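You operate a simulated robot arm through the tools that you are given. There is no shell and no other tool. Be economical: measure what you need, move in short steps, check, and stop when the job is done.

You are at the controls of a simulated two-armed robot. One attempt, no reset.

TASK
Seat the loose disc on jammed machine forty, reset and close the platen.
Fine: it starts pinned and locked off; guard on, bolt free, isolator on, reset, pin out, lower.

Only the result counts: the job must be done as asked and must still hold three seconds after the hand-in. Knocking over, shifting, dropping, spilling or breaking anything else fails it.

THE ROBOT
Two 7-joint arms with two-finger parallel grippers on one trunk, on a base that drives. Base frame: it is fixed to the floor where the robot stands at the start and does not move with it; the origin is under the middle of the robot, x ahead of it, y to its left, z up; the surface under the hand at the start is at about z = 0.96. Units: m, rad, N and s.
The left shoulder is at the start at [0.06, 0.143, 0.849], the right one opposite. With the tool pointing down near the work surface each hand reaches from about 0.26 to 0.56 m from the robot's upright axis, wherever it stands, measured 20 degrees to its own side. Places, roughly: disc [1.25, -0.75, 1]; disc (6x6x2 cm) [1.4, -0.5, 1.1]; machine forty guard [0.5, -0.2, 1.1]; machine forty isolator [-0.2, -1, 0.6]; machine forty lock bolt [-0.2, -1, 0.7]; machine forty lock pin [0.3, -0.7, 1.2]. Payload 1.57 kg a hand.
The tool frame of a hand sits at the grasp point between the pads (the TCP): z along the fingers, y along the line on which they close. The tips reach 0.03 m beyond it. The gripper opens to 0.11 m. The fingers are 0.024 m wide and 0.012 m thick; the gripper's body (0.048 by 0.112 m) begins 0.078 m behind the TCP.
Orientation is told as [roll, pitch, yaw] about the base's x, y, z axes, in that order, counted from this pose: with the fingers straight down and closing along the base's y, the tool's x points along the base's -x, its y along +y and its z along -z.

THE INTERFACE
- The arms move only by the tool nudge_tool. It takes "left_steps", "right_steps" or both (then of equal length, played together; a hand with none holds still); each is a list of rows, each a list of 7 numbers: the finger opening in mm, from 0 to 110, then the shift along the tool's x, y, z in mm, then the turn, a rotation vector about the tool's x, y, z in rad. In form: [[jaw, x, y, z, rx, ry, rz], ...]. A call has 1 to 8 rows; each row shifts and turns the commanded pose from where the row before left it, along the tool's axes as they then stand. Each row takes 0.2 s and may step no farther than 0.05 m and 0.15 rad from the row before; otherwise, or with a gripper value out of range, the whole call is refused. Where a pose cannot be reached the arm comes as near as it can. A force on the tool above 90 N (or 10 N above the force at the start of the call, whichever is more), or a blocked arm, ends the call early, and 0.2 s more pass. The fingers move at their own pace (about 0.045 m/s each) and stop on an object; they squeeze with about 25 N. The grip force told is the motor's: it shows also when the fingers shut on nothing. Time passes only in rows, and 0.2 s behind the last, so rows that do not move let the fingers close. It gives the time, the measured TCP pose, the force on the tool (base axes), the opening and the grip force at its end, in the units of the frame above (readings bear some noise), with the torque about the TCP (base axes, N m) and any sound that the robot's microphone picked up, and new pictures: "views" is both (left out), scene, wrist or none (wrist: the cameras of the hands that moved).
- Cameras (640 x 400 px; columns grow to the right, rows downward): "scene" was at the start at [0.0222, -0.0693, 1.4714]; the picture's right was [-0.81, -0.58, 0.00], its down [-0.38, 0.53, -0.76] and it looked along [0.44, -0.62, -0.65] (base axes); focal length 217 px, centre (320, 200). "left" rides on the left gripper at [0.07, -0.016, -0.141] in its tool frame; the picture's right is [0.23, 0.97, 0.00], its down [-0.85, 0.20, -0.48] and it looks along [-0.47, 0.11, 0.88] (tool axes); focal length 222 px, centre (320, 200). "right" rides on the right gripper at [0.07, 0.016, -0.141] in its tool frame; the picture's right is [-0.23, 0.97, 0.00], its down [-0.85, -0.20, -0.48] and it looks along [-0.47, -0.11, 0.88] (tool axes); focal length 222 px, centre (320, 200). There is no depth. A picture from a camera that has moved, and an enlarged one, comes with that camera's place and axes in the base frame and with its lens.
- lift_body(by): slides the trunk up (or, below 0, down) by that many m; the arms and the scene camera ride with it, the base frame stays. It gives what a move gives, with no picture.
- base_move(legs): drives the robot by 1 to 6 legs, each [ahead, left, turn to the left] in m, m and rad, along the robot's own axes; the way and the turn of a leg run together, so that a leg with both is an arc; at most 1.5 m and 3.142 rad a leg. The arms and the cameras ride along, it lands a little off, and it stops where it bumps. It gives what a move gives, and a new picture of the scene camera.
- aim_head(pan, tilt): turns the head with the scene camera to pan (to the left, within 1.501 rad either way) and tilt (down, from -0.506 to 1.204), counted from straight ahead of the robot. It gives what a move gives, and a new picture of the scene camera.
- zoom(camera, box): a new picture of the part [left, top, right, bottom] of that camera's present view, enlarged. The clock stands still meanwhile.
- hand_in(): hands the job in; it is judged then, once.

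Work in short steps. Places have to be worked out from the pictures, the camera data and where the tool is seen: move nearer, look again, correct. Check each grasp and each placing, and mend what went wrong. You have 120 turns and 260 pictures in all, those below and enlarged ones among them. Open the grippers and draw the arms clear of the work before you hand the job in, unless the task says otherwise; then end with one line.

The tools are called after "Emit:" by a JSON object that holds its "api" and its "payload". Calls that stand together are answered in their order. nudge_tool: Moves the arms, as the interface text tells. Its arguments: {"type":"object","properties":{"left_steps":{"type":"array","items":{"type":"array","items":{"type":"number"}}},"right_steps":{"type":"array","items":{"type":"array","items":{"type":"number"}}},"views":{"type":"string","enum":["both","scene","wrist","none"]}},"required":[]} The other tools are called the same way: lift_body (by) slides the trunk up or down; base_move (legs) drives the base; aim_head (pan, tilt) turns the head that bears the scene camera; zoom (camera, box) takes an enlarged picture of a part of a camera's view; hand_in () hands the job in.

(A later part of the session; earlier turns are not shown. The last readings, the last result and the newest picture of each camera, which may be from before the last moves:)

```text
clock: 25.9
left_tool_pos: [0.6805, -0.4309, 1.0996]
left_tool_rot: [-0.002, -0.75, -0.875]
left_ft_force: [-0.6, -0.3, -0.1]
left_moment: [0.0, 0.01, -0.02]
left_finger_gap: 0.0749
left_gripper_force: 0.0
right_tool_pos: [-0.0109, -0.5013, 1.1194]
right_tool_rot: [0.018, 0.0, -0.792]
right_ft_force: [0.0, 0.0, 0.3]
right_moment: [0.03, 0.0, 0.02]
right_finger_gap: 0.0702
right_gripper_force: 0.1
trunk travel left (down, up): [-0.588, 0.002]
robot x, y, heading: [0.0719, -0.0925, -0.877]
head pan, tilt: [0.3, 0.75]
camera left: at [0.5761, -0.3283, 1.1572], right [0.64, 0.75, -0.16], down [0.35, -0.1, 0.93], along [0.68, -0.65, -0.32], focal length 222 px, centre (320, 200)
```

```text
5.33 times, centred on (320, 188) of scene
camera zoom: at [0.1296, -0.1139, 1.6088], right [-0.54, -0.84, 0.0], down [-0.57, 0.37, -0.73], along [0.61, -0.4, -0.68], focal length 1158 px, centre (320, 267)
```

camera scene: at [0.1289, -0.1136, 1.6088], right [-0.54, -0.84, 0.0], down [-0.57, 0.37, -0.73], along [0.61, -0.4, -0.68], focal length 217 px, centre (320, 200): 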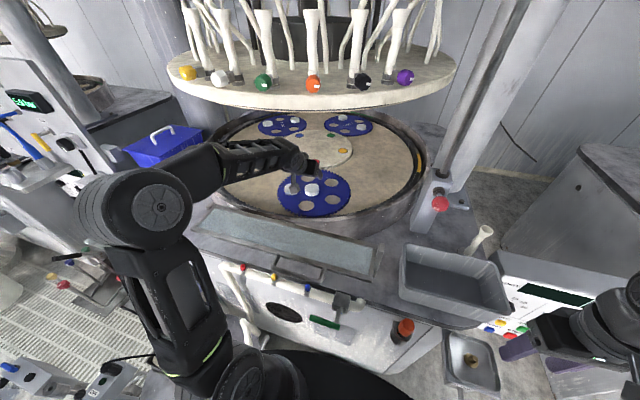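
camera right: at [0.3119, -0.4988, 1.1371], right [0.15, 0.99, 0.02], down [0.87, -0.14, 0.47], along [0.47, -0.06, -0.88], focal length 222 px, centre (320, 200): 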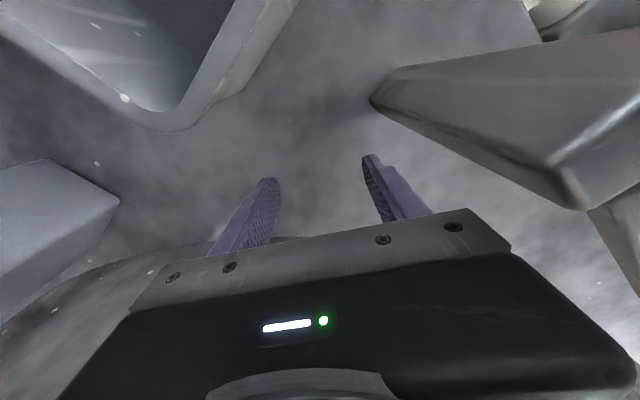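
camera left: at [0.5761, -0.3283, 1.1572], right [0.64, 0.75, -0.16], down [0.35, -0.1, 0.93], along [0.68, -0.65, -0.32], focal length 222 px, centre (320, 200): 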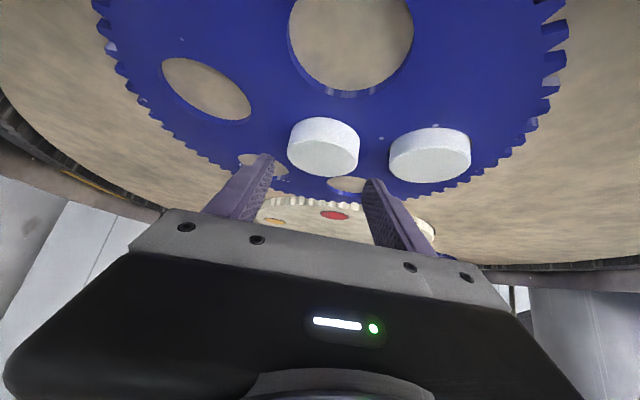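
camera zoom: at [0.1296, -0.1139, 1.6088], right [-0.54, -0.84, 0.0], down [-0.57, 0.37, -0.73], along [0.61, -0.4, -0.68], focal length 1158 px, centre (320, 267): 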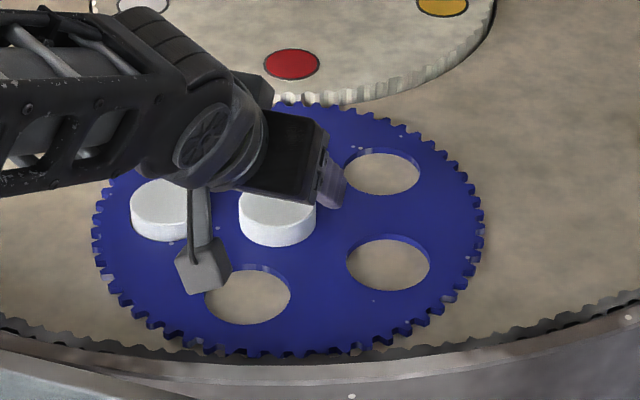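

Aligned in v, and 2 cm behind in u as wanted for the tilted fingers. Lower 21 mm and close.

Emit:
{"api": "nudge_tool", "payload": {"left_steps": [[75, 14, 0, 15, 0, 0, 0], [75, 0, 0, 0, 0, 0, 0], [50, 0, 0, 0, 0, 0, 0], [50, 0, 0, 0, 0, 0, 0], [50, 0, 0, 0, 0, 0, 0]], "views": "wrist"}}

Emit:
{"api": "zoom", "payload": {"camera": "scene", "box": [260, 150, 380, 225]}}

```text
clock: 27.1
left_tool_pos: [0.6799, -0.4329, 1.0807]
left_tool_rot: [-0.005, -0.754, -0.874]
left_ft_force: [5.5, 2.0, 14.9]
left_moment: [0.14, -0.49, 0.02]
left_finger_gap: 0.055
left_gripper_force: 25.2
right_tool_pos: [-0.0106, -0.5006, 1.1203]
right_tool_rot: [0.018, 0.001, -0.794]
right_ft_force: [0.3, 0.2, -0.4]
right_moment: [0.01, 0.02, 0.02]
right_finger_gap: 0.0699
right_gripper_force: 0.1
trunk travel left (down, up): [-0.588, 0.002]
robot x, y, heading: [0.0747, -0.091, -0.873]
head pan, tilt: [0.3, 0.75]
camera left: at [0.5752, -0.3293, 1.1375], right [0.64, 0.75, -0.16], down [0.34, -0.1, 0.93], along [0.68, -0.65, -0.32], focal length 222 px, centre (320, 200)
```

left: 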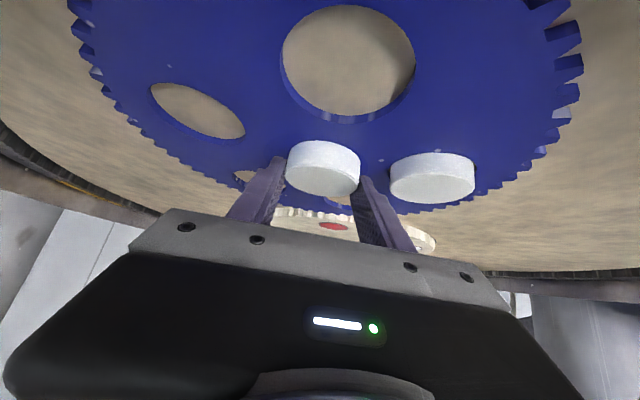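

```text
5.33 times, centred on (320, 188) of scene
camera zoom: at [0.1289, -0.1127, 1.609], right [-0.54, -0.84, 0.0], down [-0.57, 0.37, -0.73], along [0.61, -0.4, -0.68], focal length 1158 px, centre (320, 267)
```

zoom: 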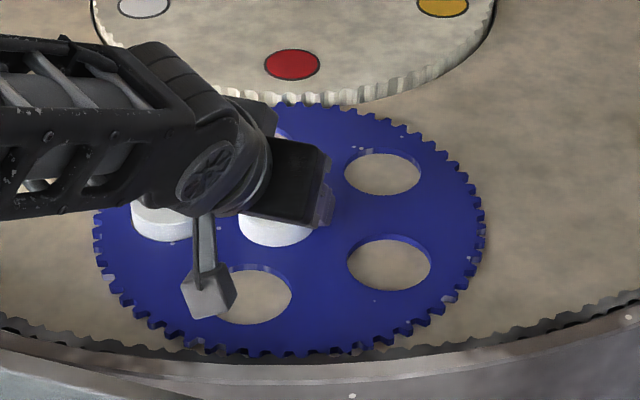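

Gripped at 55 mm with 25 N. I lift 35 mm and check that the disc comes along level.

Emit:
{"api": "nudge_tool", "payload": {"left_steps": [[50, -7, 0, -7, 0, 0, 0], [50, -9, 0, -9, 0, 0, 0], [50, -9, 0, -9, 0, 0, 0], [50, 0, 0, 0, 0, 0, 0]], "views": "wrist"}}

Emit:
{"api": "zoom", "payload": {"camera": "scene", "box": [260, 150, 380, 225]}}

```text
clock: 28.1
left_tool_pos: [0.6789, -0.433, 1.1152]
left_tool_rot: [-0.004, -0.75, -0.875]
left_ft_force: [0.0, -0.1, -0.6]
left_moment: [-0.01, 0.02, -0.03]
left_finger_gap: 0.055
left_gripper_force: 24.4
right_tool_pos: [-0.0116, -0.5021, 1.1218]
right_tool_rot: [0.018, 0.003, -0.794]
right_ft_force: [0.2, 0.6, 0.7]
right_moment: [0.0, 0.0, 0.02]
right_finger_gap: 0.0699
right_gripper_force: 0.1
trunk travel left (down, up): [-0.588, 0.002]
robot x, y, heading: [0.0769, -0.0919, -0.876]
head pan, tilt: [0.3, 0.75]
camera left: at [0.5735, -0.3304, 1.1721], right [0.64, 0.75, -0.16], down [0.35, -0.1, 0.93], along [0.68, -0.65, -0.33], focal length 222 px, centre (320, 200)
```

left: 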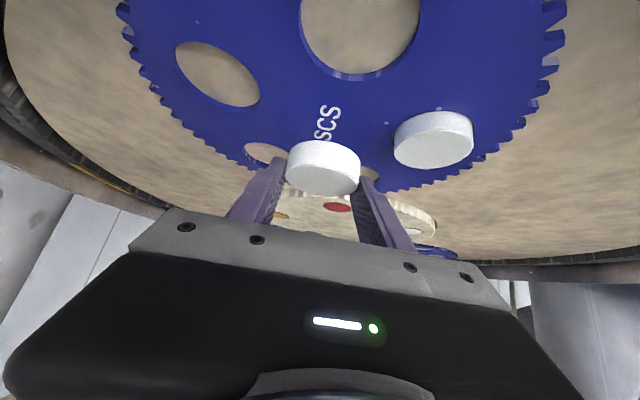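

```text
5.33 times, centred on (320, 188) of scene
camera zoom: at [0.1298, -0.1141, 1.6088], right [-0.54, -0.84, 0.0], down [-0.57, 0.37, -0.73], along [0.61, -0.4, -0.68], focal length 1158 px, centre (320, 267)
```

zoom: 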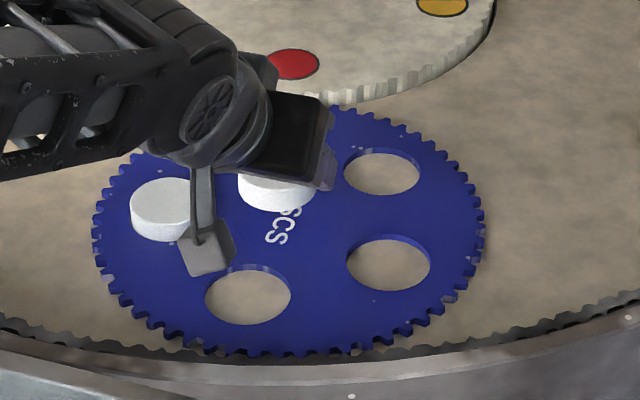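

The disc is held level. The nearest pocket is at about (0.639, -0.386), straight back 79 mm; I move over it.

Emit:
{"api": "nudge_tool", "payload": {"left_steps": [[50, 29, -1.5, -27, 0, 0, 0], [50, 29, -1.5, -27, 0, 0, 0], [50, 0, 0, 0, 0, 0, 0]], "views": "wrist"}}

Emit:
{"api": "zoom", "payload": {"camera": "scene", "box": [260, 150, 380, 225]}}

```text
clock: 28.9
left_tool_pos: [0.6257, -0.3726, 1.114]
left_tool_rot: [-0.003, -0.749, -0.875]
left_ft_force: [1.3, -1.5, -0.6]
left_moment: [0.02, 0.02, -0.01]
left_finger_gap: 0.055
left_gripper_force: 24.9
right_tool_pos: [-0.0104, -0.5023, 1.1196]
right_tool_rot: [0.016, 0.006, -0.791]
right_ft_force: [0.4, 0.4, -0.3]
right_moment: [0.03, 0.02, 0.02]
right_finger_gap: 0.07
right_gripper_force: 0.1
trunk travel left (down, up): [-0.588, 0.002]
robot x, y, heading: [0.0734, -0.0899, -0.877]
head pan, tilt: [0.3, 0.75]
camera left: at [0.5199, -0.2699, 1.1713], right [0.64, 0.75, -0.16], down [0.35, -0.1, 0.93], along [0.68, -0.65, -0.33], focal length 222 px, centre (320, 200)
```

left: 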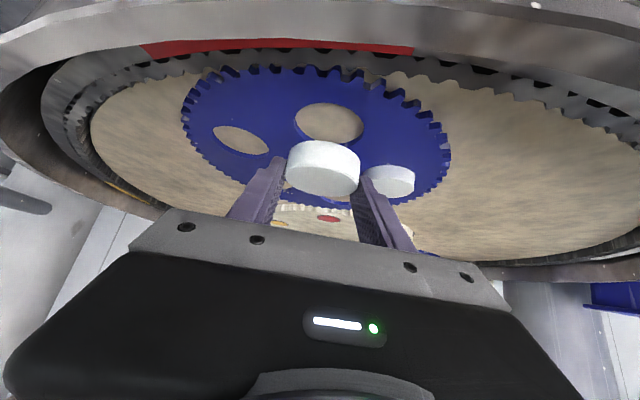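

```text
5.33 times, centred on (320, 188) of scene
camera zoom: at [0.1301, -0.1145, 1.6087], right [-0.54, -0.84, 0.0], down [-0.57, 0.37, -0.73], along [0.61, -0.4, -0.68], focal length 1158 px, centre (320, 267)
```

zoom: 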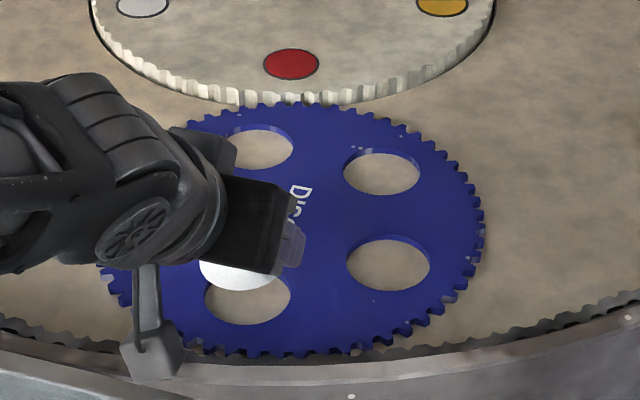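

Both cameras say the disc is ~3 mm too far left of the pocket centre; I correct and lower 28 mm, just above the carrier.

Emit:
{"api": "nudge_tool", "payload": {"left_steps": [[50, 10, -3, 10, 0, 0, 0], [50, 10, 0, 10, 0, 0, 0], [50, 0, 0, 0, 0, 0, 0]], "views": "wrist"}}

Emit:
{"api": "zoom", "payload": {"camera": "left", "box": [200, 60, 440, 210]}}

Emit:
{"api": "zoom", "payload": {"camera": "scene", "box": [260, 160, 356, 220]}}

```text
clock: 29.7
left_tool_pos: [0.6222, -0.3753, 1.0852]
left_tool_rot: [-0.002, -0.75, -0.874]
left_ft_force: [0.7, 0.7, -0.9]
left_moment: [-0.04, -0.02, -0.02]
left_finger_gap: 0.0548
left_gripper_force: 24.5
right_tool_pos: [-0.0103, -0.5018, 1.12]
right_tool_rot: [0.018, 0.002, -0.792]
right_ft_force: [0.9, 0.5, 0.5]
right_moment: [-0.01, 0.02, 0.04]
right_finger_gap: 0.0702
right_gripper_force: 0.1
trunk travel left (down, up): [-0.588, 0.002]
robot x, y, heading: [0.0769, -0.0888, -0.879]
head pan, tilt: [0.3, 0.75]
camera left: at [0.5172, -0.2724, 1.1425], right [0.64, 0.75, -0.16], down [0.35, -0.1, 0.93], along [0.68, -0.65, -0.33], focal length 222 px, centre (320, 200)
```

left: 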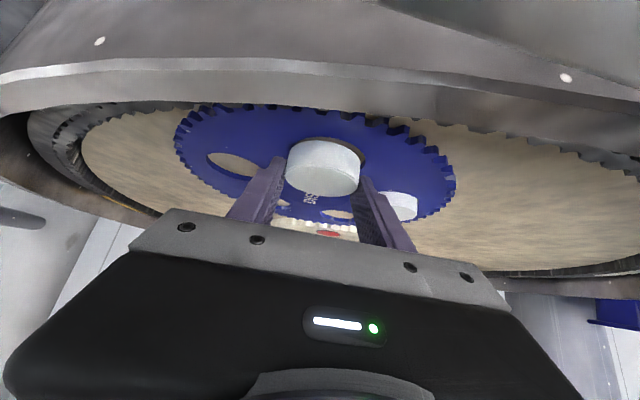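

```text
2.67 times, centred on (320, 135) of left
camera zoom: at [0.5172, -0.2724, 1.1425], right [0.64, 0.75, -0.16], down [0.35, -0.1, 0.93], along [0.68, -0.65, -0.33], focal length 592 px, centre (320, 373)
```

zoom: 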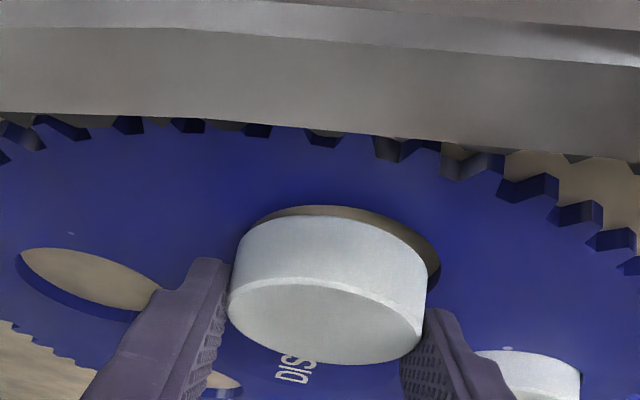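

```text
6.67 times, centred on (308, 190) of scene
camera zoom: at [0.1298, -0.1141, 1.6088], right [-0.54, -0.84, 0.0], down [-0.57, 0.37, -0.73], along [0.61, -0.4, -0.68], focal length 1447 px, centre (400, 267)
```

zoom: 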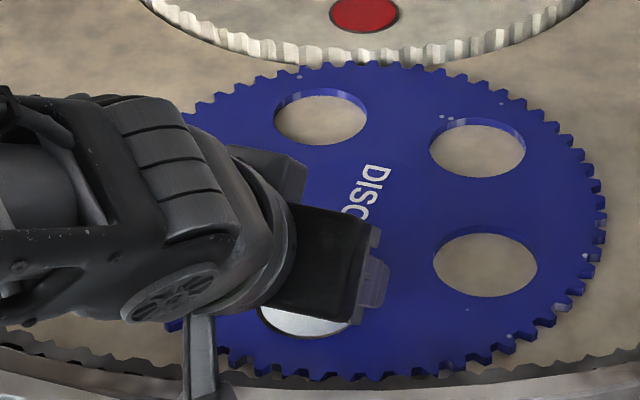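

The disc sits over the pocket with ~3 mm gap at one side; shift 1.5 mm left and lower 8 mm.

Emit:
{"api": "nudge_tool", "payload": {"left_steps": [[50, 2.7, 1.5, 2.9, 0, 0, 0], [50, 2.7, 0, 2.9, 0, 0, 0], [50, 0, 0, 0, 0, 0, 0]], "views": "none"}}

Emit:
{"api": "zoom", "payload": {"camera": "left", "box": [200, 60, 440, 210]}}

```text
clock: 30.5
left_tool_pos: [0.6246, -0.3748, 1.0804]
left_tool_rot: [-0.004, -0.755, -0.877]
left_ft_force: [1.8, -0.2, 16.8]
left_moment: [0.26, -0.2, 0.04]
left_finger_gap: 0.0549
left_gripper_force: 24.9
right_tool_pos: [-0.013, -0.5018, 1.1203]
right_tool_rot: [0.018, 0.004, -0.791]
right_ft_force: [0.5, 0.1, 0.4]
right_moment: [-0.01, -0.03, 0.01]
right_finger_gap: 0.0702
right_gripper_force: 0.0
trunk travel left (down, up): [-0.588, 0.002]
robot x, y, heading: [0.0758, -0.0904, -0.874]
head pan, tilt: [0.3, 0.75]
```

```text
2.67 times, centred on (320, 135) of left
camera zoom: at [0.5194, -0.2716, 1.1372], right [0.64, 0.75, -0.16], down [0.34, -0.1, 0.93], along [0.68, -0.66, -0.32], focal length 592 px, centre (320, 373)
```

zoom: 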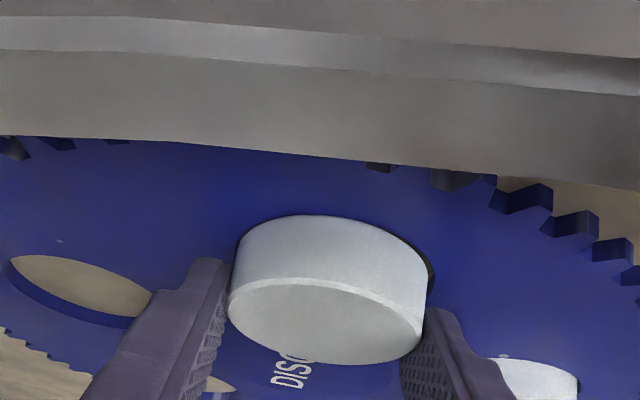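

Fingertips touch the carrier at the same height as during the grasp, so the disc's bottom is just at the pocket rim. I nudge it about 2 mm farther and 1 mm left, then release it to drop in.

Emit:
{"api": "nudge_tool", "payload": {"left_steps": [[50, -2, 0, -2, 0, 0, 0], [50, -1.5, 1, 1.4, 0, 0, 0], [50, 1.4, 0, 1.4, 0, 0, 0], [50, 0, 0, 0, 0, 0, 0]], "views": "none"}}

Emit:
{"api": "zoom", "payload": {"camera": "left", "box": [200, 60, 440, 210]}}

```text
clock: 31.5
left_tool_pos: [0.6263, -0.3766, 1.081]
left_tool_rot: [-0.003, -0.753, -0.875]
left_ft_force: [-3.3, 2.9, 19.1]
left_moment: [0.18, -0.36, -0.07]
left_finger_gap: 0.0548
left_gripper_force: 25.0
right_tool_pos: [-0.0124, -0.5016, 1.1205]
right_tool_rot: [0.018, 0.0, -0.793]
right_ft_force: [-0.3, 0.9, -0.2]
right_moment: [0.01, -0.01, -0.05]
right_finger_gap: 0.0699
right_gripper_force: 0.1
trunk travel left (down, up): [-0.588, 0.002]
robot x, y, heading: [0.078, -0.0903, -0.874]
head pan, tilt: [0.3, 0.75]
```

```text
2.67 times, centred on (320, 135) of left
camera zoom: at [0.5209, -0.2725, 1.1374], right [0.64, 0.75, -0.16], down [0.34, -0.1, 0.93], along [0.68, -0.65, -0.32], focal length 592 px, centre (320, 373)
```

zoom: 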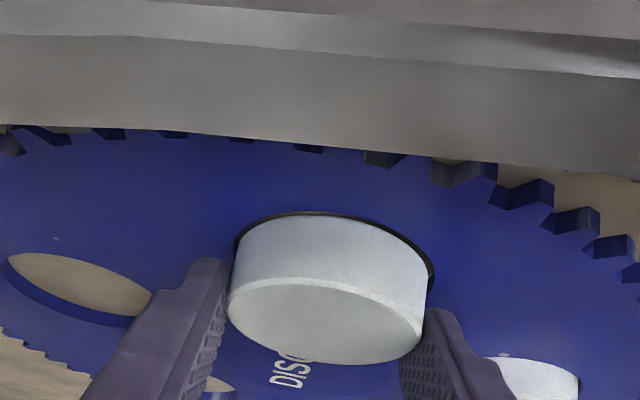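

A thin even gap now shows all round the near side. I open the fingers.

Emit:
{"api": "nudge_tool", "payload": {"left_steps": [[62, -0.7, 0, -0.7, 0, 0, 0], [75, 0, 0, 0, 0, 0, 0], [75, 0, 0, 0, 0, 0, 0]], "views": "none"}}

Emit:
{"api": "zoom", "payload": {"camera": "left", "box": [200, 60, 440, 210]}}

```text
clock: 32.3
left_tool_pos: [0.6261, -0.3765, 1.0821]
left_tool_rot: [-0.002, -0.751, -0.876]
left_ft_force: [-5.1, -3.2, 13.0]
left_moment: [0.14, -0.37, -0.04]
left_finger_gap: 0.0702
left_gripper_force: 0.0
right_tool_pos: [-0.0125, -0.5011, 1.1196]
right_tool_rot: [0.017, 0.003, -0.793]
right_ft_force: [-1.0, -0.6, 0.1]
right_moment: [0.0, -0.01, 0.01]
right_finger_gap: 0.07
right_gripper_force: 0.1
trunk travel left (down, up): [-0.588, 0.002]
robot x, y, heading: [0.0777, -0.0933, -0.877]
head pan, tilt: [0.3, 0.75]
```

```text
2.67 times, centred on (320, 135) of left
camera zoom: at [0.5209, -0.2728, 1.1379], right [0.64, 0.75, -0.16], down [0.35, -0.1, 0.93], along [0.68, -0.65, -0.32], focal length 592 px, centre (320, 373)
```

zoom: 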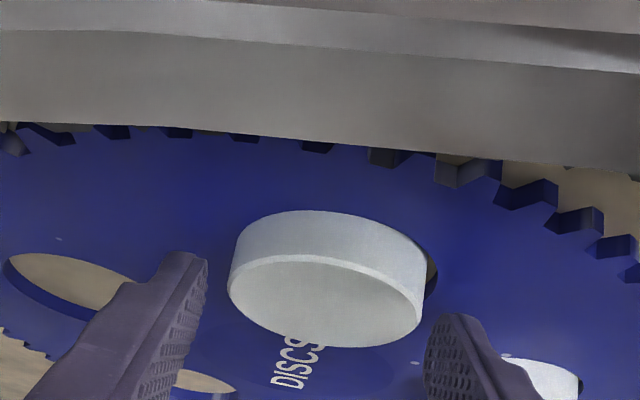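

The disc has dropped partly; I raise the hand and look.

Emit:
{"api": "nudge_tool", "payload": {"left_steps": [[80, -14, 0, -14, 0, 0, 0], [80, -14, 0, -14, 0, 0, 0], [80, -14, 0, -14, 0, 0, 0], [80, 0, 0, 0, 0, 0, 0]], "views": "wrist"}}

Emit:
{"api": "zoom", "payload": {"camera": "left", "box": [200, 60, 440, 210]}}

Emit:
{"api": "zoom", "payload": {"camera": "scene", "box": [260, 160, 356, 220]}}

```text
clock: 33.3
left_tool_pos: [0.6292, -0.3772, 1.1402]
left_tool_rot: [-0.002, -0.748, -0.874]
left_ft_force: [-0.4, 0.0, 0.2]
left_moment: [-0.01, -0.01, -0.02]
left_finger_gap: 0.0799
left_gripper_force: 0.0
right_tool_pos: [-0.0111, -0.5018, 1.1192]
right_tool_rot: [0.017, 0.006, -0.793]
right_ft_force: [-0.4, -0.9, -0.1]
right_moment: [-0.04, 0.01, -0.01]
right_finger_gap: 0.0697
right_gripper_force: 0.2
trunk travel left (down, up): [-0.588, 0.002]
robot x, y, heading: [0.0766, -0.0916, -0.876]
head pan, tilt: [0.3, 0.75]
camera left: at [0.5239, -0.2745, 1.1975], right [0.64, 0.75, -0.16], down [0.35, -0.1, 0.93], along [0.68, -0.65, -0.33], focal length 222 px, centre (320, 200)
```

left: 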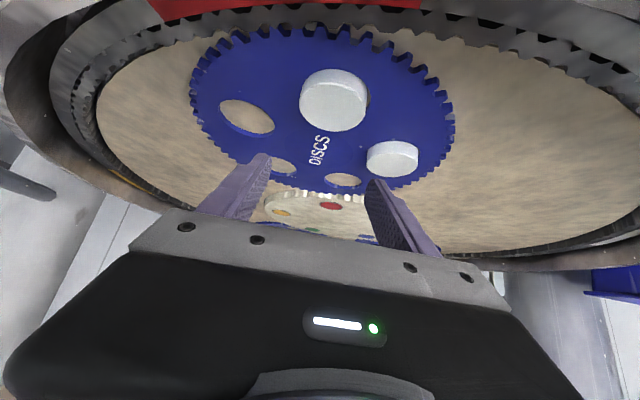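

```text
2.67 times, centred on (320, 135) of left
camera zoom: at [0.5239, -0.2745, 1.1975], right [0.64, 0.75, -0.16], down [0.35, -0.1, 0.93], along [0.68, -0.65, -0.33], focal length 592 px, centre (320, 373)
```

zoom: 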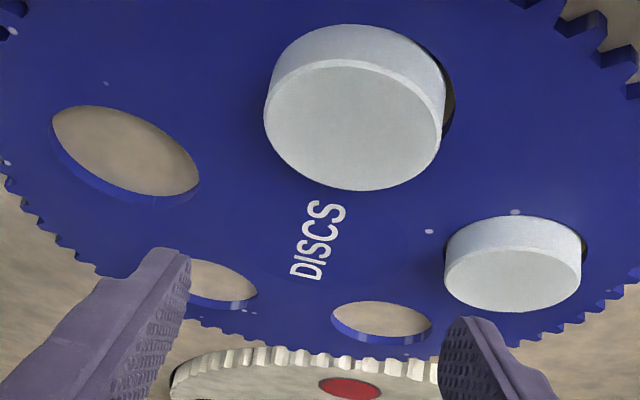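

```text
6.67 times, centred on (308, 190) of scene
camera zoom: at [0.1298, -0.1141, 1.6088], right [-0.54, -0.84, 0.0], down [-0.57, 0.37, -0.73], along [0.61, -0.4, -0.68], focal length 1447 px, centre (400, 267)
```

zoom: 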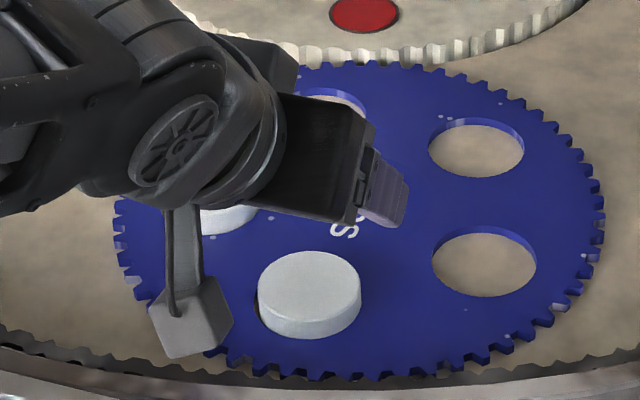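

The disc's visible height matches the seated neighbour (≈15 mm protruding) and it lies within the pocket outline: seated. I withdraw the left hand and inspect the carrier and the guard.

Emit:
{"api": "nudge_tool", "payload": {"left_steps": [[80, -14, 0, -14, 0, 0, 0], [80, 36, 0, -33, 0, 0, 0], [80, 36, 0, -33, 0, 0, 0], [80, 36, 0, -33, 0, 0, 0], [80, 36, 10, -33, 0, 0, 0], [80, 0, 40, 0, 0, 0, 0], [80, 0, 0, 0, 0, 0, 0]], "views": "scene"}}

Emit:
{"api": "zoom", "payload": {"camera": "scene", "box": [260, 160, 356, 220]}}

Emit:
{"api": "zoom", "payload": {"camera": "scene", "box": [180, 180, 420, 330]}}

```text
clock: 34.9
left_tool_pos: [0.542, -0.1941, 1.1599]
left_tool_rot: [-0.003, -0.751, -0.873]
left_ft_force: [-0.8, 1.1, 0.2]
left_moment: [0.0, 0.01, 0.03]
left_finger_gap: 0.08
left_gripper_force: 0.1
right_tool_pos: [-0.0117, -0.5022, 1.1196]
right_tool_rot: [0.019, 0.001, -0.792]
right_ft_force: [-0.8, 0.2, 0.3]
right_moment: [0.0, 0.01, 0.03]
right_finger_gap: 0.0701
right_gripper_force: 0.0
trunk travel left (down, up): [-0.588, 0.002]
robot x, y, heading: [0.0773, -0.0918, -0.874]
head pan, tilt: [0.3, 0.75]
camera scene: at [0.1286, -0.1138, 1.6088], right [-0.54, -0.84, 0.0], down [-0.57, 0.37, -0.73], along [0.61, -0.4, -0.68], focal length 217 px, centre (320, 200)
```

scene: 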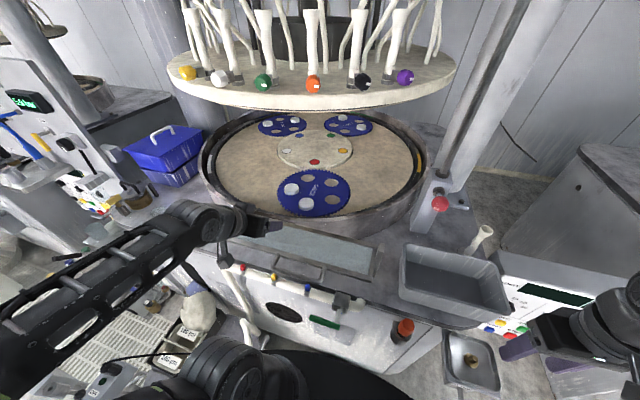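

```text
6.67 times, centred on (308, 190) of scene
camera zoom: at [0.1286, -0.1138, 1.6088], right [-0.54, -0.84, 0.0], down [-0.57, 0.37, -0.73], along [0.61, -0.4, -0.68], focal length 1447 px, centre (400, 267)
```

zoom: 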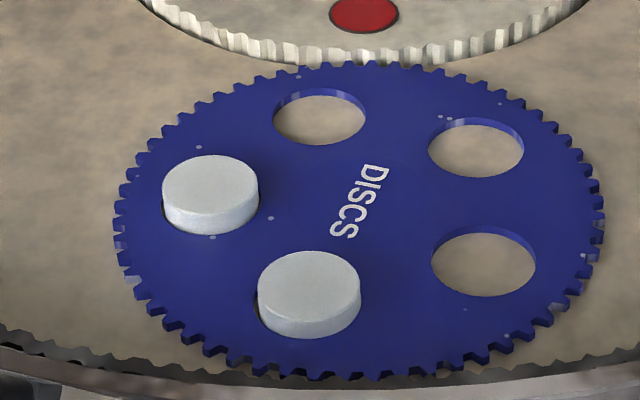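

```text
2.67 times, centred on (300, 255) of scene
camera zoom: at [0.1286, -0.1138, 1.6088], right [-0.54, -0.84, 0.0], down [-0.57, 0.37, -0.73], along [0.61, -0.4, -0.68], focal length 579 px, centre (373, 53)
```

zoom: 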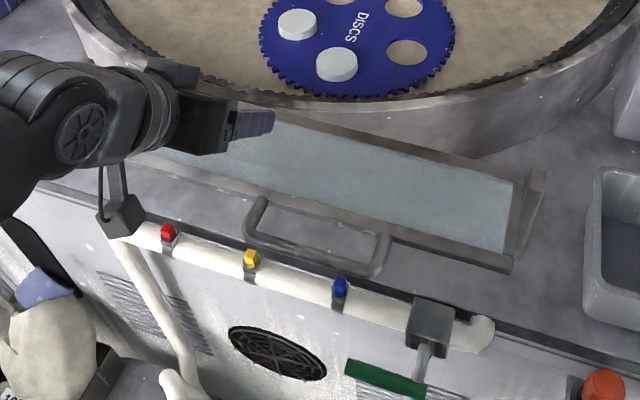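

Emit:
{"api": "zoom", "payload": {"camera": "scene", "box": [278, 178, 318, 214]}}

Emit:
{"api": "zoom", "payload": {"camera": "scene", "box": [320, 210, 420, 290]}}

```text
11.11 times, centred on (298, 196) of scene
camera zoom: at [0.1286, -0.1138, 1.6088], right [-0.54, -0.84, 0.0], down [-0.57, 0.37, -0.73], along [0.61, -0.4, -0.68], focal length 2412 px, centre (564, 244)
```

zoom: 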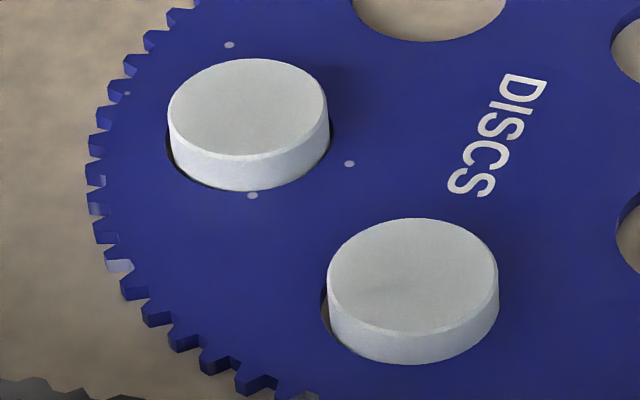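

```text
5.00 times, centred on (370, 250) of scene
camera zoom: at [0.1286, -0.1138, 1.6088], right [-0.54, -0.84, 0.0], down [-0.57, 0.37, -0.73], along [0.61, -0.4, -0.68], focal length 1085 px, centre (70, -50)
```

zoom: 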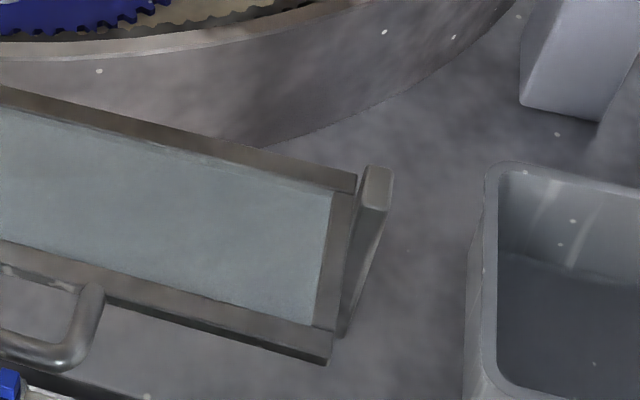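

The disc is seated level (same wall height as its neighbour). Next the guard: its panel seems to lie about horizontal at z≈1.12, hinged on posts at its rear. I get another viewpoint of it from the left wrist camera and a different head angle.

Emit:
{"api": "zoom", "payload": {"camera": "left", "box": [0, 0, 640, 400]}}

Emit:
{"api": "aim_head", "payload": {"pan": -0.1, "tilt": 1.15}}

Emit:
{"api": "zoom", "payload": {"camera": "right", "box": [0, 0, 640, 400]}}

```text
1.00 times, centred on (320, 200) of left (not enlarged: the box is as wide or as high as the picture)
camera zoom: at [0.4372, -0.0909, 1.2166], right [0.64, 0.75, -0.16], down [0.35, -0.1, 0.93], along [0.68, -0.65, -0.32], focal length 222 px, centre (320, 200)
```

zoom: 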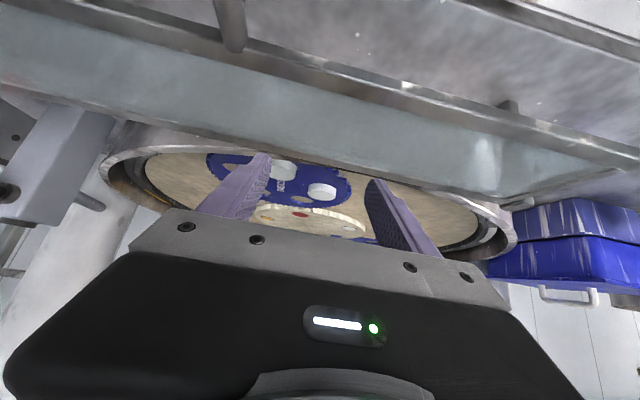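

```text
clock: 35.8
left_tool_pos: [0.5427, -0.1944, 1.16]
left_tool_rot: [-0.003, -0.752, -0.875]
left_ft_force: [-0.5, -0.9, -0.1]
left_moment: [-0.01, 0.01, 0.02]
left_finger_gap: 0.0799
left_gripper_force: 0.2
right_tool_pos: [-0.0116, -0.5018, 1.121]
right_tool_rot: [0.017, 0.004, -0.791]
right_ft_force: [1.2, -0.3, 0.0]
right_moment: [0.0, 0.01, 0.01]
right_finger_gap: 0.0699
right_gripper_force: 0.0
trunk travel left (down, up): [-0.588, 0.002]
robot x, y, heading: [0.075, -0.0913, -0.879]
head pan, tilt: [-0.099, 1.15]
camera scene: at [0.0936, -0.1181, 1.58], right [-0.83, -0.56, 0.0], down [-0.51, 0.75, -0.41], along [0.23, -0.34, -0.91], focal length 217 px, centre (320, 200)
```

scene: 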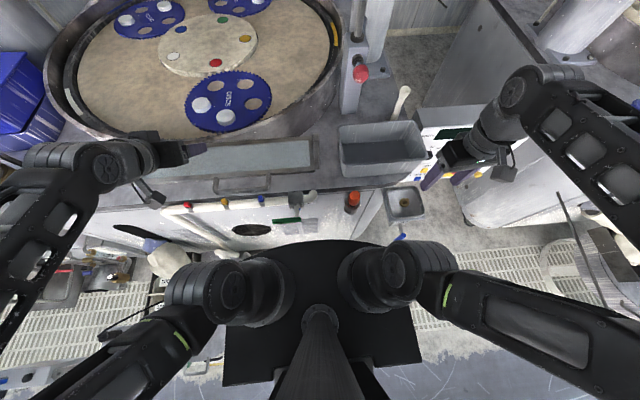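

```text
1.00 times, centred on (320, 200) of right (not enlarged: the box is as wide or as high as the picture)
camera zoom: at [-0.0501, -0.4438, 1.2609], right [0.85, 0.52, 0.02], down [0.45, -0.76, 0.47], along [0.26, -0.4, -0.88], focal length 222 px, centre (320, 200)
```

zoom: 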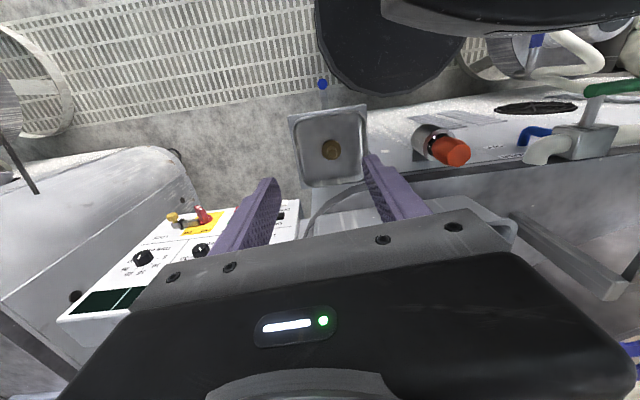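

Triangulation: the guard panel is horizontal at z≈1.10, free edge with handle toward me, hinge at the posts behind; it should swing up. I back off 0.12 m to get room for a horizontal hand.

Emit:
{"api": "base_move", "payload": {"legs": [[-0.12, 0.0, 0.0]]}}

Emit:
{"api": "nudge_tool", "payload": {"left_steps": [[20, 30, 0, -27, 0, -0.14, 0], [0, 0, 0, 0, 0, -0.14, 0], [0, 0, 0, 0, 0, -0.14, 0], [0, 0, 0, 0, 0, -0.14, 0], [0, 0, 0, 0, 0, -0.14, 0], [0, 0, 0, 0, 0, -0.12, 0], [0, 0, 0, 0, 0, 0, 0]]}}

```text
clock: 37.0
left_tool_pos: [0.4649, -0.1007, 1.1603]
left_tool_rot: [-0.002, -0.754, -0.875]
left_ft_force: [0.7, 0.1, 0.2]
left_moment: [0.0, -0.01, 0.0]
left_finger_gap: 0.0802
left_gripper_force: 0.0
right_tool_pos: [-0.0889, -0.4088, 1.12]
right_tool_rot: [0.017, 0.001, -0.795]
right_ft_force: [-0.4, 0.4, 0.2]
right_moment: [-0.02, -0.01, -0.03]
right_finger_gap: 0.0698
right_gripper_force: 0.0
trunk travel left (down, up): [-0.588, 0.002]
robot x, y, heading: [-0.002, -0.0023, -0.873]
head pan, tilt: [-0.099, 1.15]
camera scene: at [0.0151, -0.0241, 1.58], right [-0.83, -0.56, 0.0], down [-0.51, 0.76, -0.41], along [0.23, -0.34, -0.91], focal length 217 px, centre (320, 200)
```

scene: 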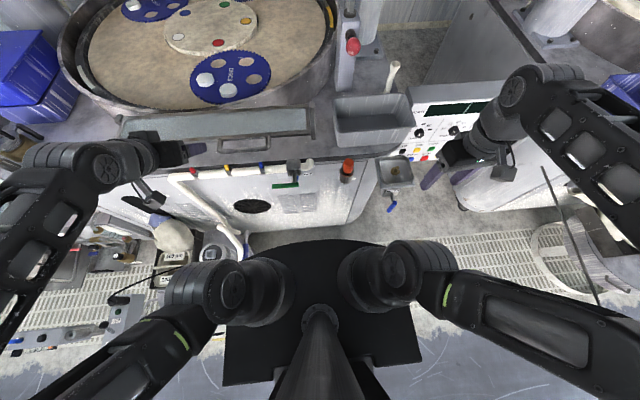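

```text
clock: 38.6
left_tool_pos: [0.5554, -0.0591, 1.2776]
left_tool_rot: [-1.867, -1.569, 0.989]
left_ft_force: [0.4, -0.2, -0.2]
left_moment: [-0.02, -0.02, 0.01]
left_finger_gap: 0.0
left_gripper_force: 21.1
left hand out of reach, approached as far as the arm can: row 1, 2, 3, 4, 5, 6
right_tool_pos: [-0.09, -0.4098, 1.1202]
right_tool_rot: [0.017, 0.0, -0.793]
right_ft_force: [0.4, -0.5, 0.0]
right_moment: [-0.02, -0.03, 0.02]
right_finger_gap: 0.07
right_gripper_force: 0.1
trunk travel left (down, up): [-0.588, 0.002]
robot x, y, heading: [-0.0025, 0.0005, -0.878]
head pan, tilt: [-0.099, 1.15]
camera scene: at [0.0159, -0.0258, 1.5799], right [-0.83, -0.56, 0.0], down [-0.51, 0.76, -0.41], along [0.23, -0.34, -0.91], focal length 217 px, centre (320, 200)
camera left: at [0.4531, 0.0396, 1.2086], right [0.75, 0.62, -0.23], down [-0.15, 0.5, 0.85], along [0.64, -0.61, 0.47], focal length 222 px, centre (320, 200)
```

scene: 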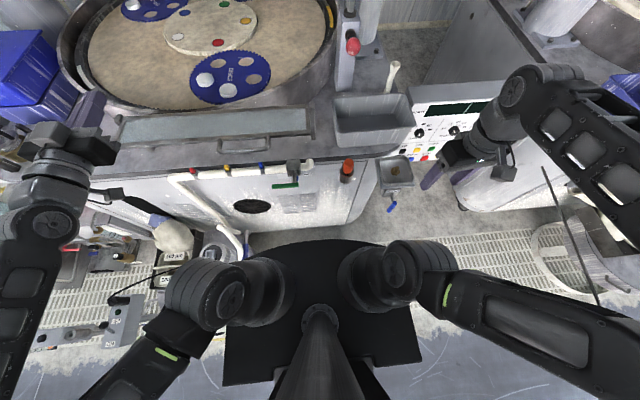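
left: 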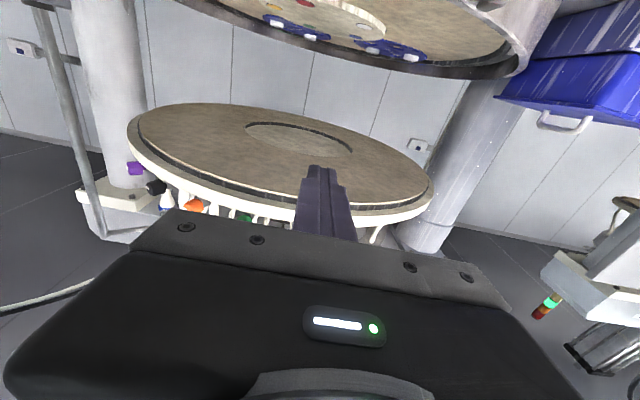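

The arm couldn't fold so close in. I back off another 0.15 m so that a forward-pointing hand is comfortable.

Emit:
{"api": "base_move", "payload": {"legs": [[-0.15, 0.0, 0.0]]}}

Emit:
{"api": "nudge_tool", "payload": {"left_steps": [[0, 0, -4, 40, 0, 0, 0], [0, 0, -4, 42, 0, 0, 0], [0, 0, -4, 42, 0, 0, 0], [0, 0, -4, 42, 0, 0, 0], [0, 0, 0, 0, 0, 0, 0]], "views": "scene"}}

```text
clock: 40.0
left_tool_pos: [0.459, 0.0566, 1.278]
left_tool_rot: [-1.605, -1.568, 0.727]
left_ft_force: [0.0, -0.1, 0.7]
left_moment: [0.0, 0.0, 0.03]
left_finger_gap: 0.0
left_gripper_force: 21.0
right_tool_pos: [-0.1848, -0.2956, 1.1205]
right_tool_rot: [0.016, 0.001, -0.791]
right_ft_force: [-0.4, 0.3, -0.2]
right_moment: [-0.04, -0.03, 0.03]
right_finger_gap: 0.0697
right_gripper_force: 0.1
trunk travel left (down, up): [-0.588, 0.002]
robot x, y, heading: [-0.0989, 0.1137, -0.876]
head pan, tilt: [-0.099, 1.15]
camera scene: at [-0.0792, 0.0891, 1.58], right [-0.83, -0.56, 0.0], down [-0.51, 0.75, -0.41], along [0.23, -0.34, -0.91], focal length 217 px, centre (320, 200)
```

scene: 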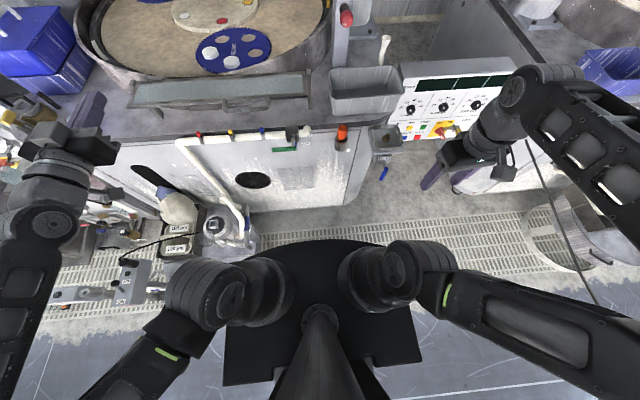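

```text
clock: 41.2
left_tool_pos: [0.555, -0.0784, 1.277]
left_tool_rot: [-1.635, -1.567, 0.756]
left_ft_force: [0.1, -0.1, -0.3]
left_moment: [0.01, 0.04, 0.06]
left_finger_gap: 0.0
left_gripper_force: 20.8
right_tool_pos: [-0.1825, -0.2964, 1.12]
right_tool_rot: [0.015, 0.001, -0.792]
right_ft_force: [-0.4, -0.3, 0.1]
right_moment: [-0.01, 0.01, -0.01]
right_finger_gap: 0.0702
right_gripper_force: 0.0
trunk travel left (down, up): [-0.588, 0.002]
robot x, y, heading: [-0.0997, 0.1115, -0.872]
head pan, tilt: [-0.099, 1.15]
camera scene: at [-0.0783, 0.0885, 1.58], right [-0.83, -0.56, 0.0], down [-0.51, 0.75, -0.41], along [0.23, -0.34, -0.91], focal length 217 px, centre (320, 200)
```

scene: 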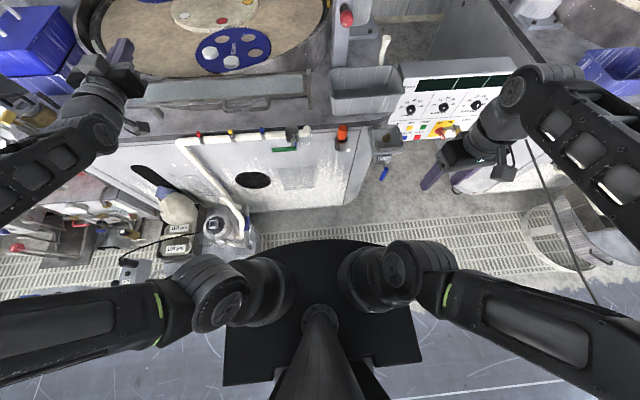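

The hand is now horizontal, above the guard's left end. I retreat, then descend in front of the guard's free edge to below panel level.

Emit:
{"api": "nudge_tool", "payload": {"left_steps": [[0, 0, 0, -40, 0, 0, 0], [0, 0, 0, -30, 0, 0, 0], [0, 44, -18, 0, 0, 0, 0], [0, 44, -18, 0, 0, 0, 0], [0, 44, -18, 0, 0, 0, 0], [0, 44, -18, 0, 0, 0, 0], [0, 44, -18, 0, 0, 0, 0], [0, 0, 0, 0, 0, 0, 0]]}}

```text
clock: 43.0
left_tool_pos: [0.4717, -0.0916, 1.0629]
left_tool_rot: [-1.541, -1.57, 0.664]
left_ft_force: [-0.7, -1.2, -0.6]
left_moment: [0.01, 0.0, -0.01]
left_finger_gap: 0.0
left_gripper_force: 20.8
left hand out of reach, approached as far as the arm can: row 4, 5, 6
right_tool_pos: [-0.1826, -0.2969, 1.1201]
right_tool_rot: [0.018, 0.003, -0.793]
right_ft_force: [-0.2, 0.7, -0.1]
right_moment: [-0.06, -0.02, -0.02]
right_finger_gap: 0.07
right_gripper_force: 0.1
trunk travel left (down, up): [-0.588, 0.002]
robot x, y, heading: [-0.0933, 0.1168, -0.879]
head pan, tilt: [-0.099, 1.15]
camera scene: at [-0.0789, 0.087, 1.5799], right [-0.83, -0.56, 0.0], down [-0.51, 0.76, -0.41], along [0.23, -0.34, -0.91], focal length 217 px, centre (320, 200)
camera left: at [0.3701, 0.006, 0.9937], right [0.75, 0.62, -0.23], down [-0.15, 0.5, 0.85], along [0.65, -0.61, 0.47], focal length 222 px, centre (320, 200)
```

scene: 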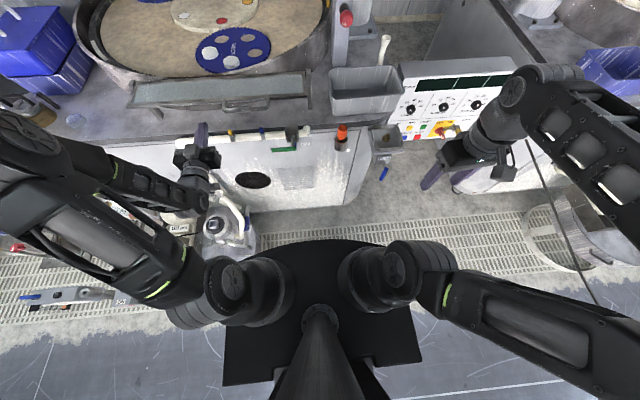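
left: 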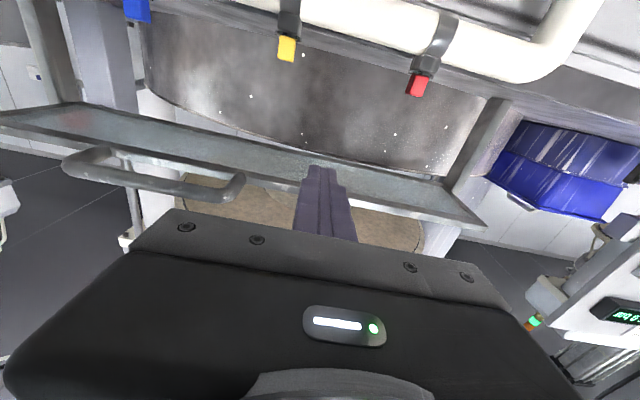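

The view confirms: hinge at rear posts, panel free edge toward me with handle, my fingers below it between handle and left end. I slide 80 mm forward under the panel and lift.

Emit:
{"api": "nudge_tool", "payload": {"left_steps": [[0, 0, 0, 40, 0, 0, 0], [0, 0, 0, 40, 0, 0, 0], [0, -15, 0, 0, 0, 0, 0], [0, -15, 0, 0, 0, 0, 0], [0, 0, 0, 0, 0, 0, 0]]}}

```text
clock: 44.2
left_tool_pos: [0.5243, -0.1573, 1.0885]
left_tool_rot: [-0.655, -1.567, -0.221]
left_ft_force: [-2.0, 2.3, -5.6]
left_moment: [0.14, 0.1, -0.01]
left_finger_gap: 0.0
left_gripper_force: 21.6
right_tool_pos: [-0.1833, -0.2952, 1.1203]
right_tool_rot: [0.016, 0.002, -0.791]
right_ft_force: [-0.1, -0.1, -0.1]
right_moment: [0.03, 0.02, -0.01]
right_finger_gap: 0.0699
right_gripper_force: 0.0
trunk travel left (down, up): [-0.588, 0.002]
robot x, y, heading: [-0.0949, 0.1109, -0.873]
head pan, tilt: [-0.099, 1.15]
camera scene: at [-0.0777, 0.0875, 1.5798], right [-0.83, -0.56, 0.0], down [-0.51, 0.76, -0.41], along [0.23, -0.34, -0.91], focal length 217 px, centre (320, 200)
camera left: at [0.4218, -0.0583, 1.0202], right [0.75, 0.62, -0.23], down [-0.15, 0.49, 0.86], along [0.65, -0.61, 0.46], focal length 222 px, centre (320, 200)
```

scene: 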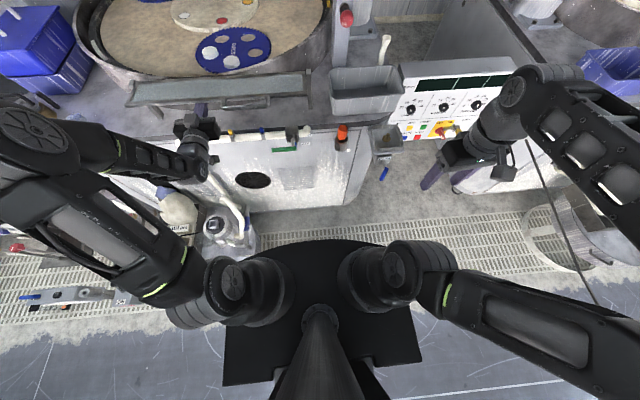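
left: 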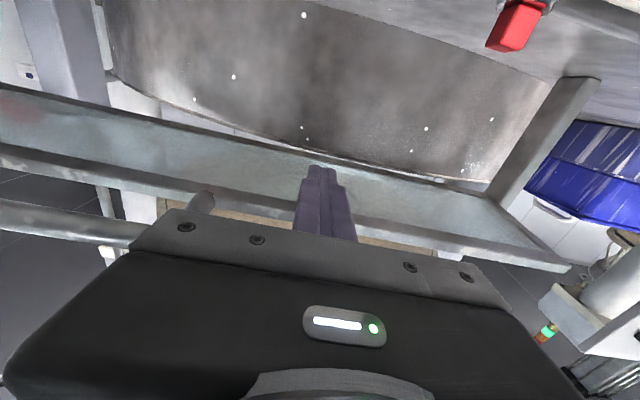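

Contact with a light 5.6 N load at z≈1.10. I lift further and watch the force.

Emit:
{"api": "nudge_tool", "payload": {"left_steps": [[0, -15, 0, 0, 0, 0, 0], [0, -15, 0, 0, 0, 0, 0], [0, -15, 0, 5, 0, 0, 0], [0, 0, 0, 0, 0, 0, 0]]}}

```text
clock: 45.2
left_tool_pos: [0.527, -0.1599, 1.1356]
left_tool_rot: [-1.63, -1.566, 0.752]
left_ft_force: [-0.4, 1.6, -3.7]
left_moment: [0.03, 0.07, -0.05]
left_finger_gap: 0.0
left_gripper_force: 21.5
right_tool_pos: [-0.1816, -0.2956, 1.1201]
right_tool_rot: [0.018, 0.003, -0.792]
right_ft_force: [0.6, 0.0, 0.1]
right_moment: [0.03, 0.0, 0.0]
right_finger_gap: 0.0699
right_gripper_force: 0.0
trunk travel left (down, up): [-0.588, 0.002]
robot x, y, heading: [-0.0943, 0.1114, -0.877]
head pan, tilt: [-0.099, 1.15]
camera scene: at [-0.0778, 0.0877, 1.58], right [-0.83, -0.56, 0.0], down [-0.51, 0.75, -0.41], along [0.23, -0.34, -0.91], focal length 217 px, centre (320, 200)
camera left: at [0.4236, -0.061, 1.0664], right [0.75, 0.62, -0.23], down [-0.15, 0.5, 0.85], along [0.65, -0.6, 0.47], focal length 222 px, centre (320, 200)
```

scene: 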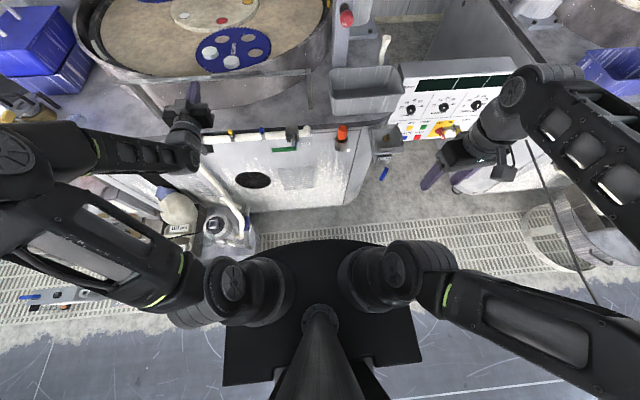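
left: 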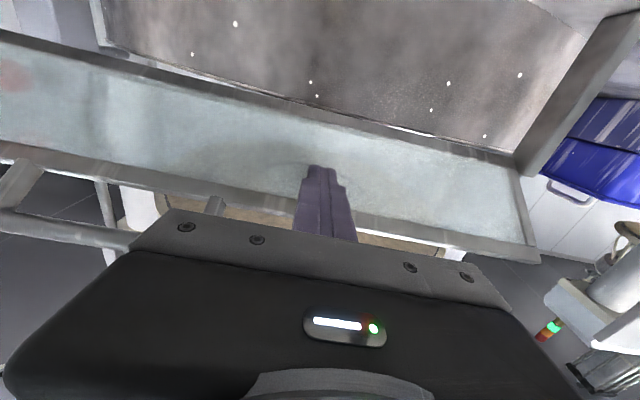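

It swings up easily. I continue up, then push forward to vertical.

Emit:
{"api": "nudge_tool", "payload": {"left_steps": [[0, -18, 0, 5, 0, 0, 0], [0, -18, 0, 8, 0, 0, 0], [0, -10, 0, 12, 0, 0, 0], [0, -5, 0, 14, 0, 0, 0], [0, 0, 0, 0, 0, 0, 0]]}}

```text
clock: 46.4
left_tool_pos: [0.5518, -0.1888, 1.1846]
left_tool_rot: [-1.581, -1.568, 0.702]
left_ft_force: [-1.6, 0.9, 0.0]
left_moment: [-0.02, 0.02, 0.05]
left_finger_gap: 0.0
left_gripper_force: 21.6
right_tool_pos: [-0.1823, -0.2963, 1.121]
right_tool_rot: [0.016, 0.003, -0.792]
right_ft_force: [0.3, 0.2, -0.2]
right_moment: [0.01, -0.02, 0.02]
right_finger_gap: 0.07
right_gripper_force: 0.0
trunk travel left (down, up): [-0.588, 0.002]
robot x, y, heading: [-0.0934, 0.1131, -0.874]
head pan, tilt: [-0.099, 1.15]
camera scene: at [-0.0781, 0.0878, 1.58], right [-0.83, -0.56, 0.0], down [-0.51, 0.75, -0.41], along [0.23, -0.34, -0.91], focal length 217 px, centre (320, 200)
camera left: at [0.4497, -0.0912, 1.1164], right [0.75, 0.62, -0.23], down [-0.15, 0.5, 0.85], along [0.65, -0.6, 0.47], focal length 222 px, centre (320, 200)
```

scene: 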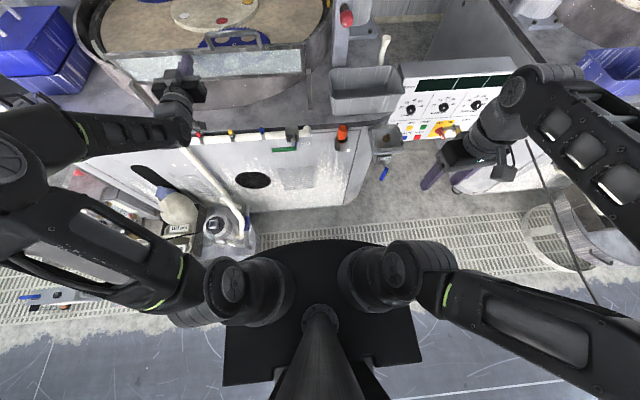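
left: 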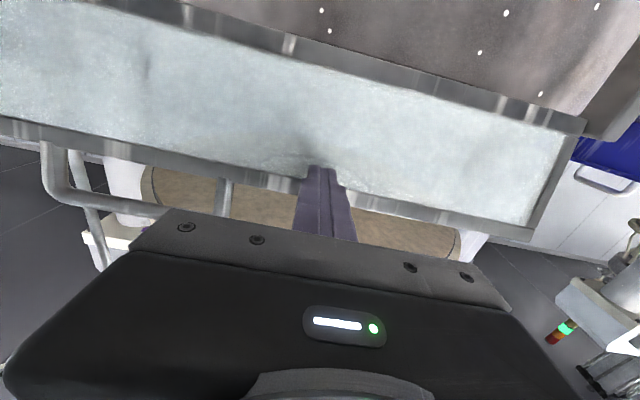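

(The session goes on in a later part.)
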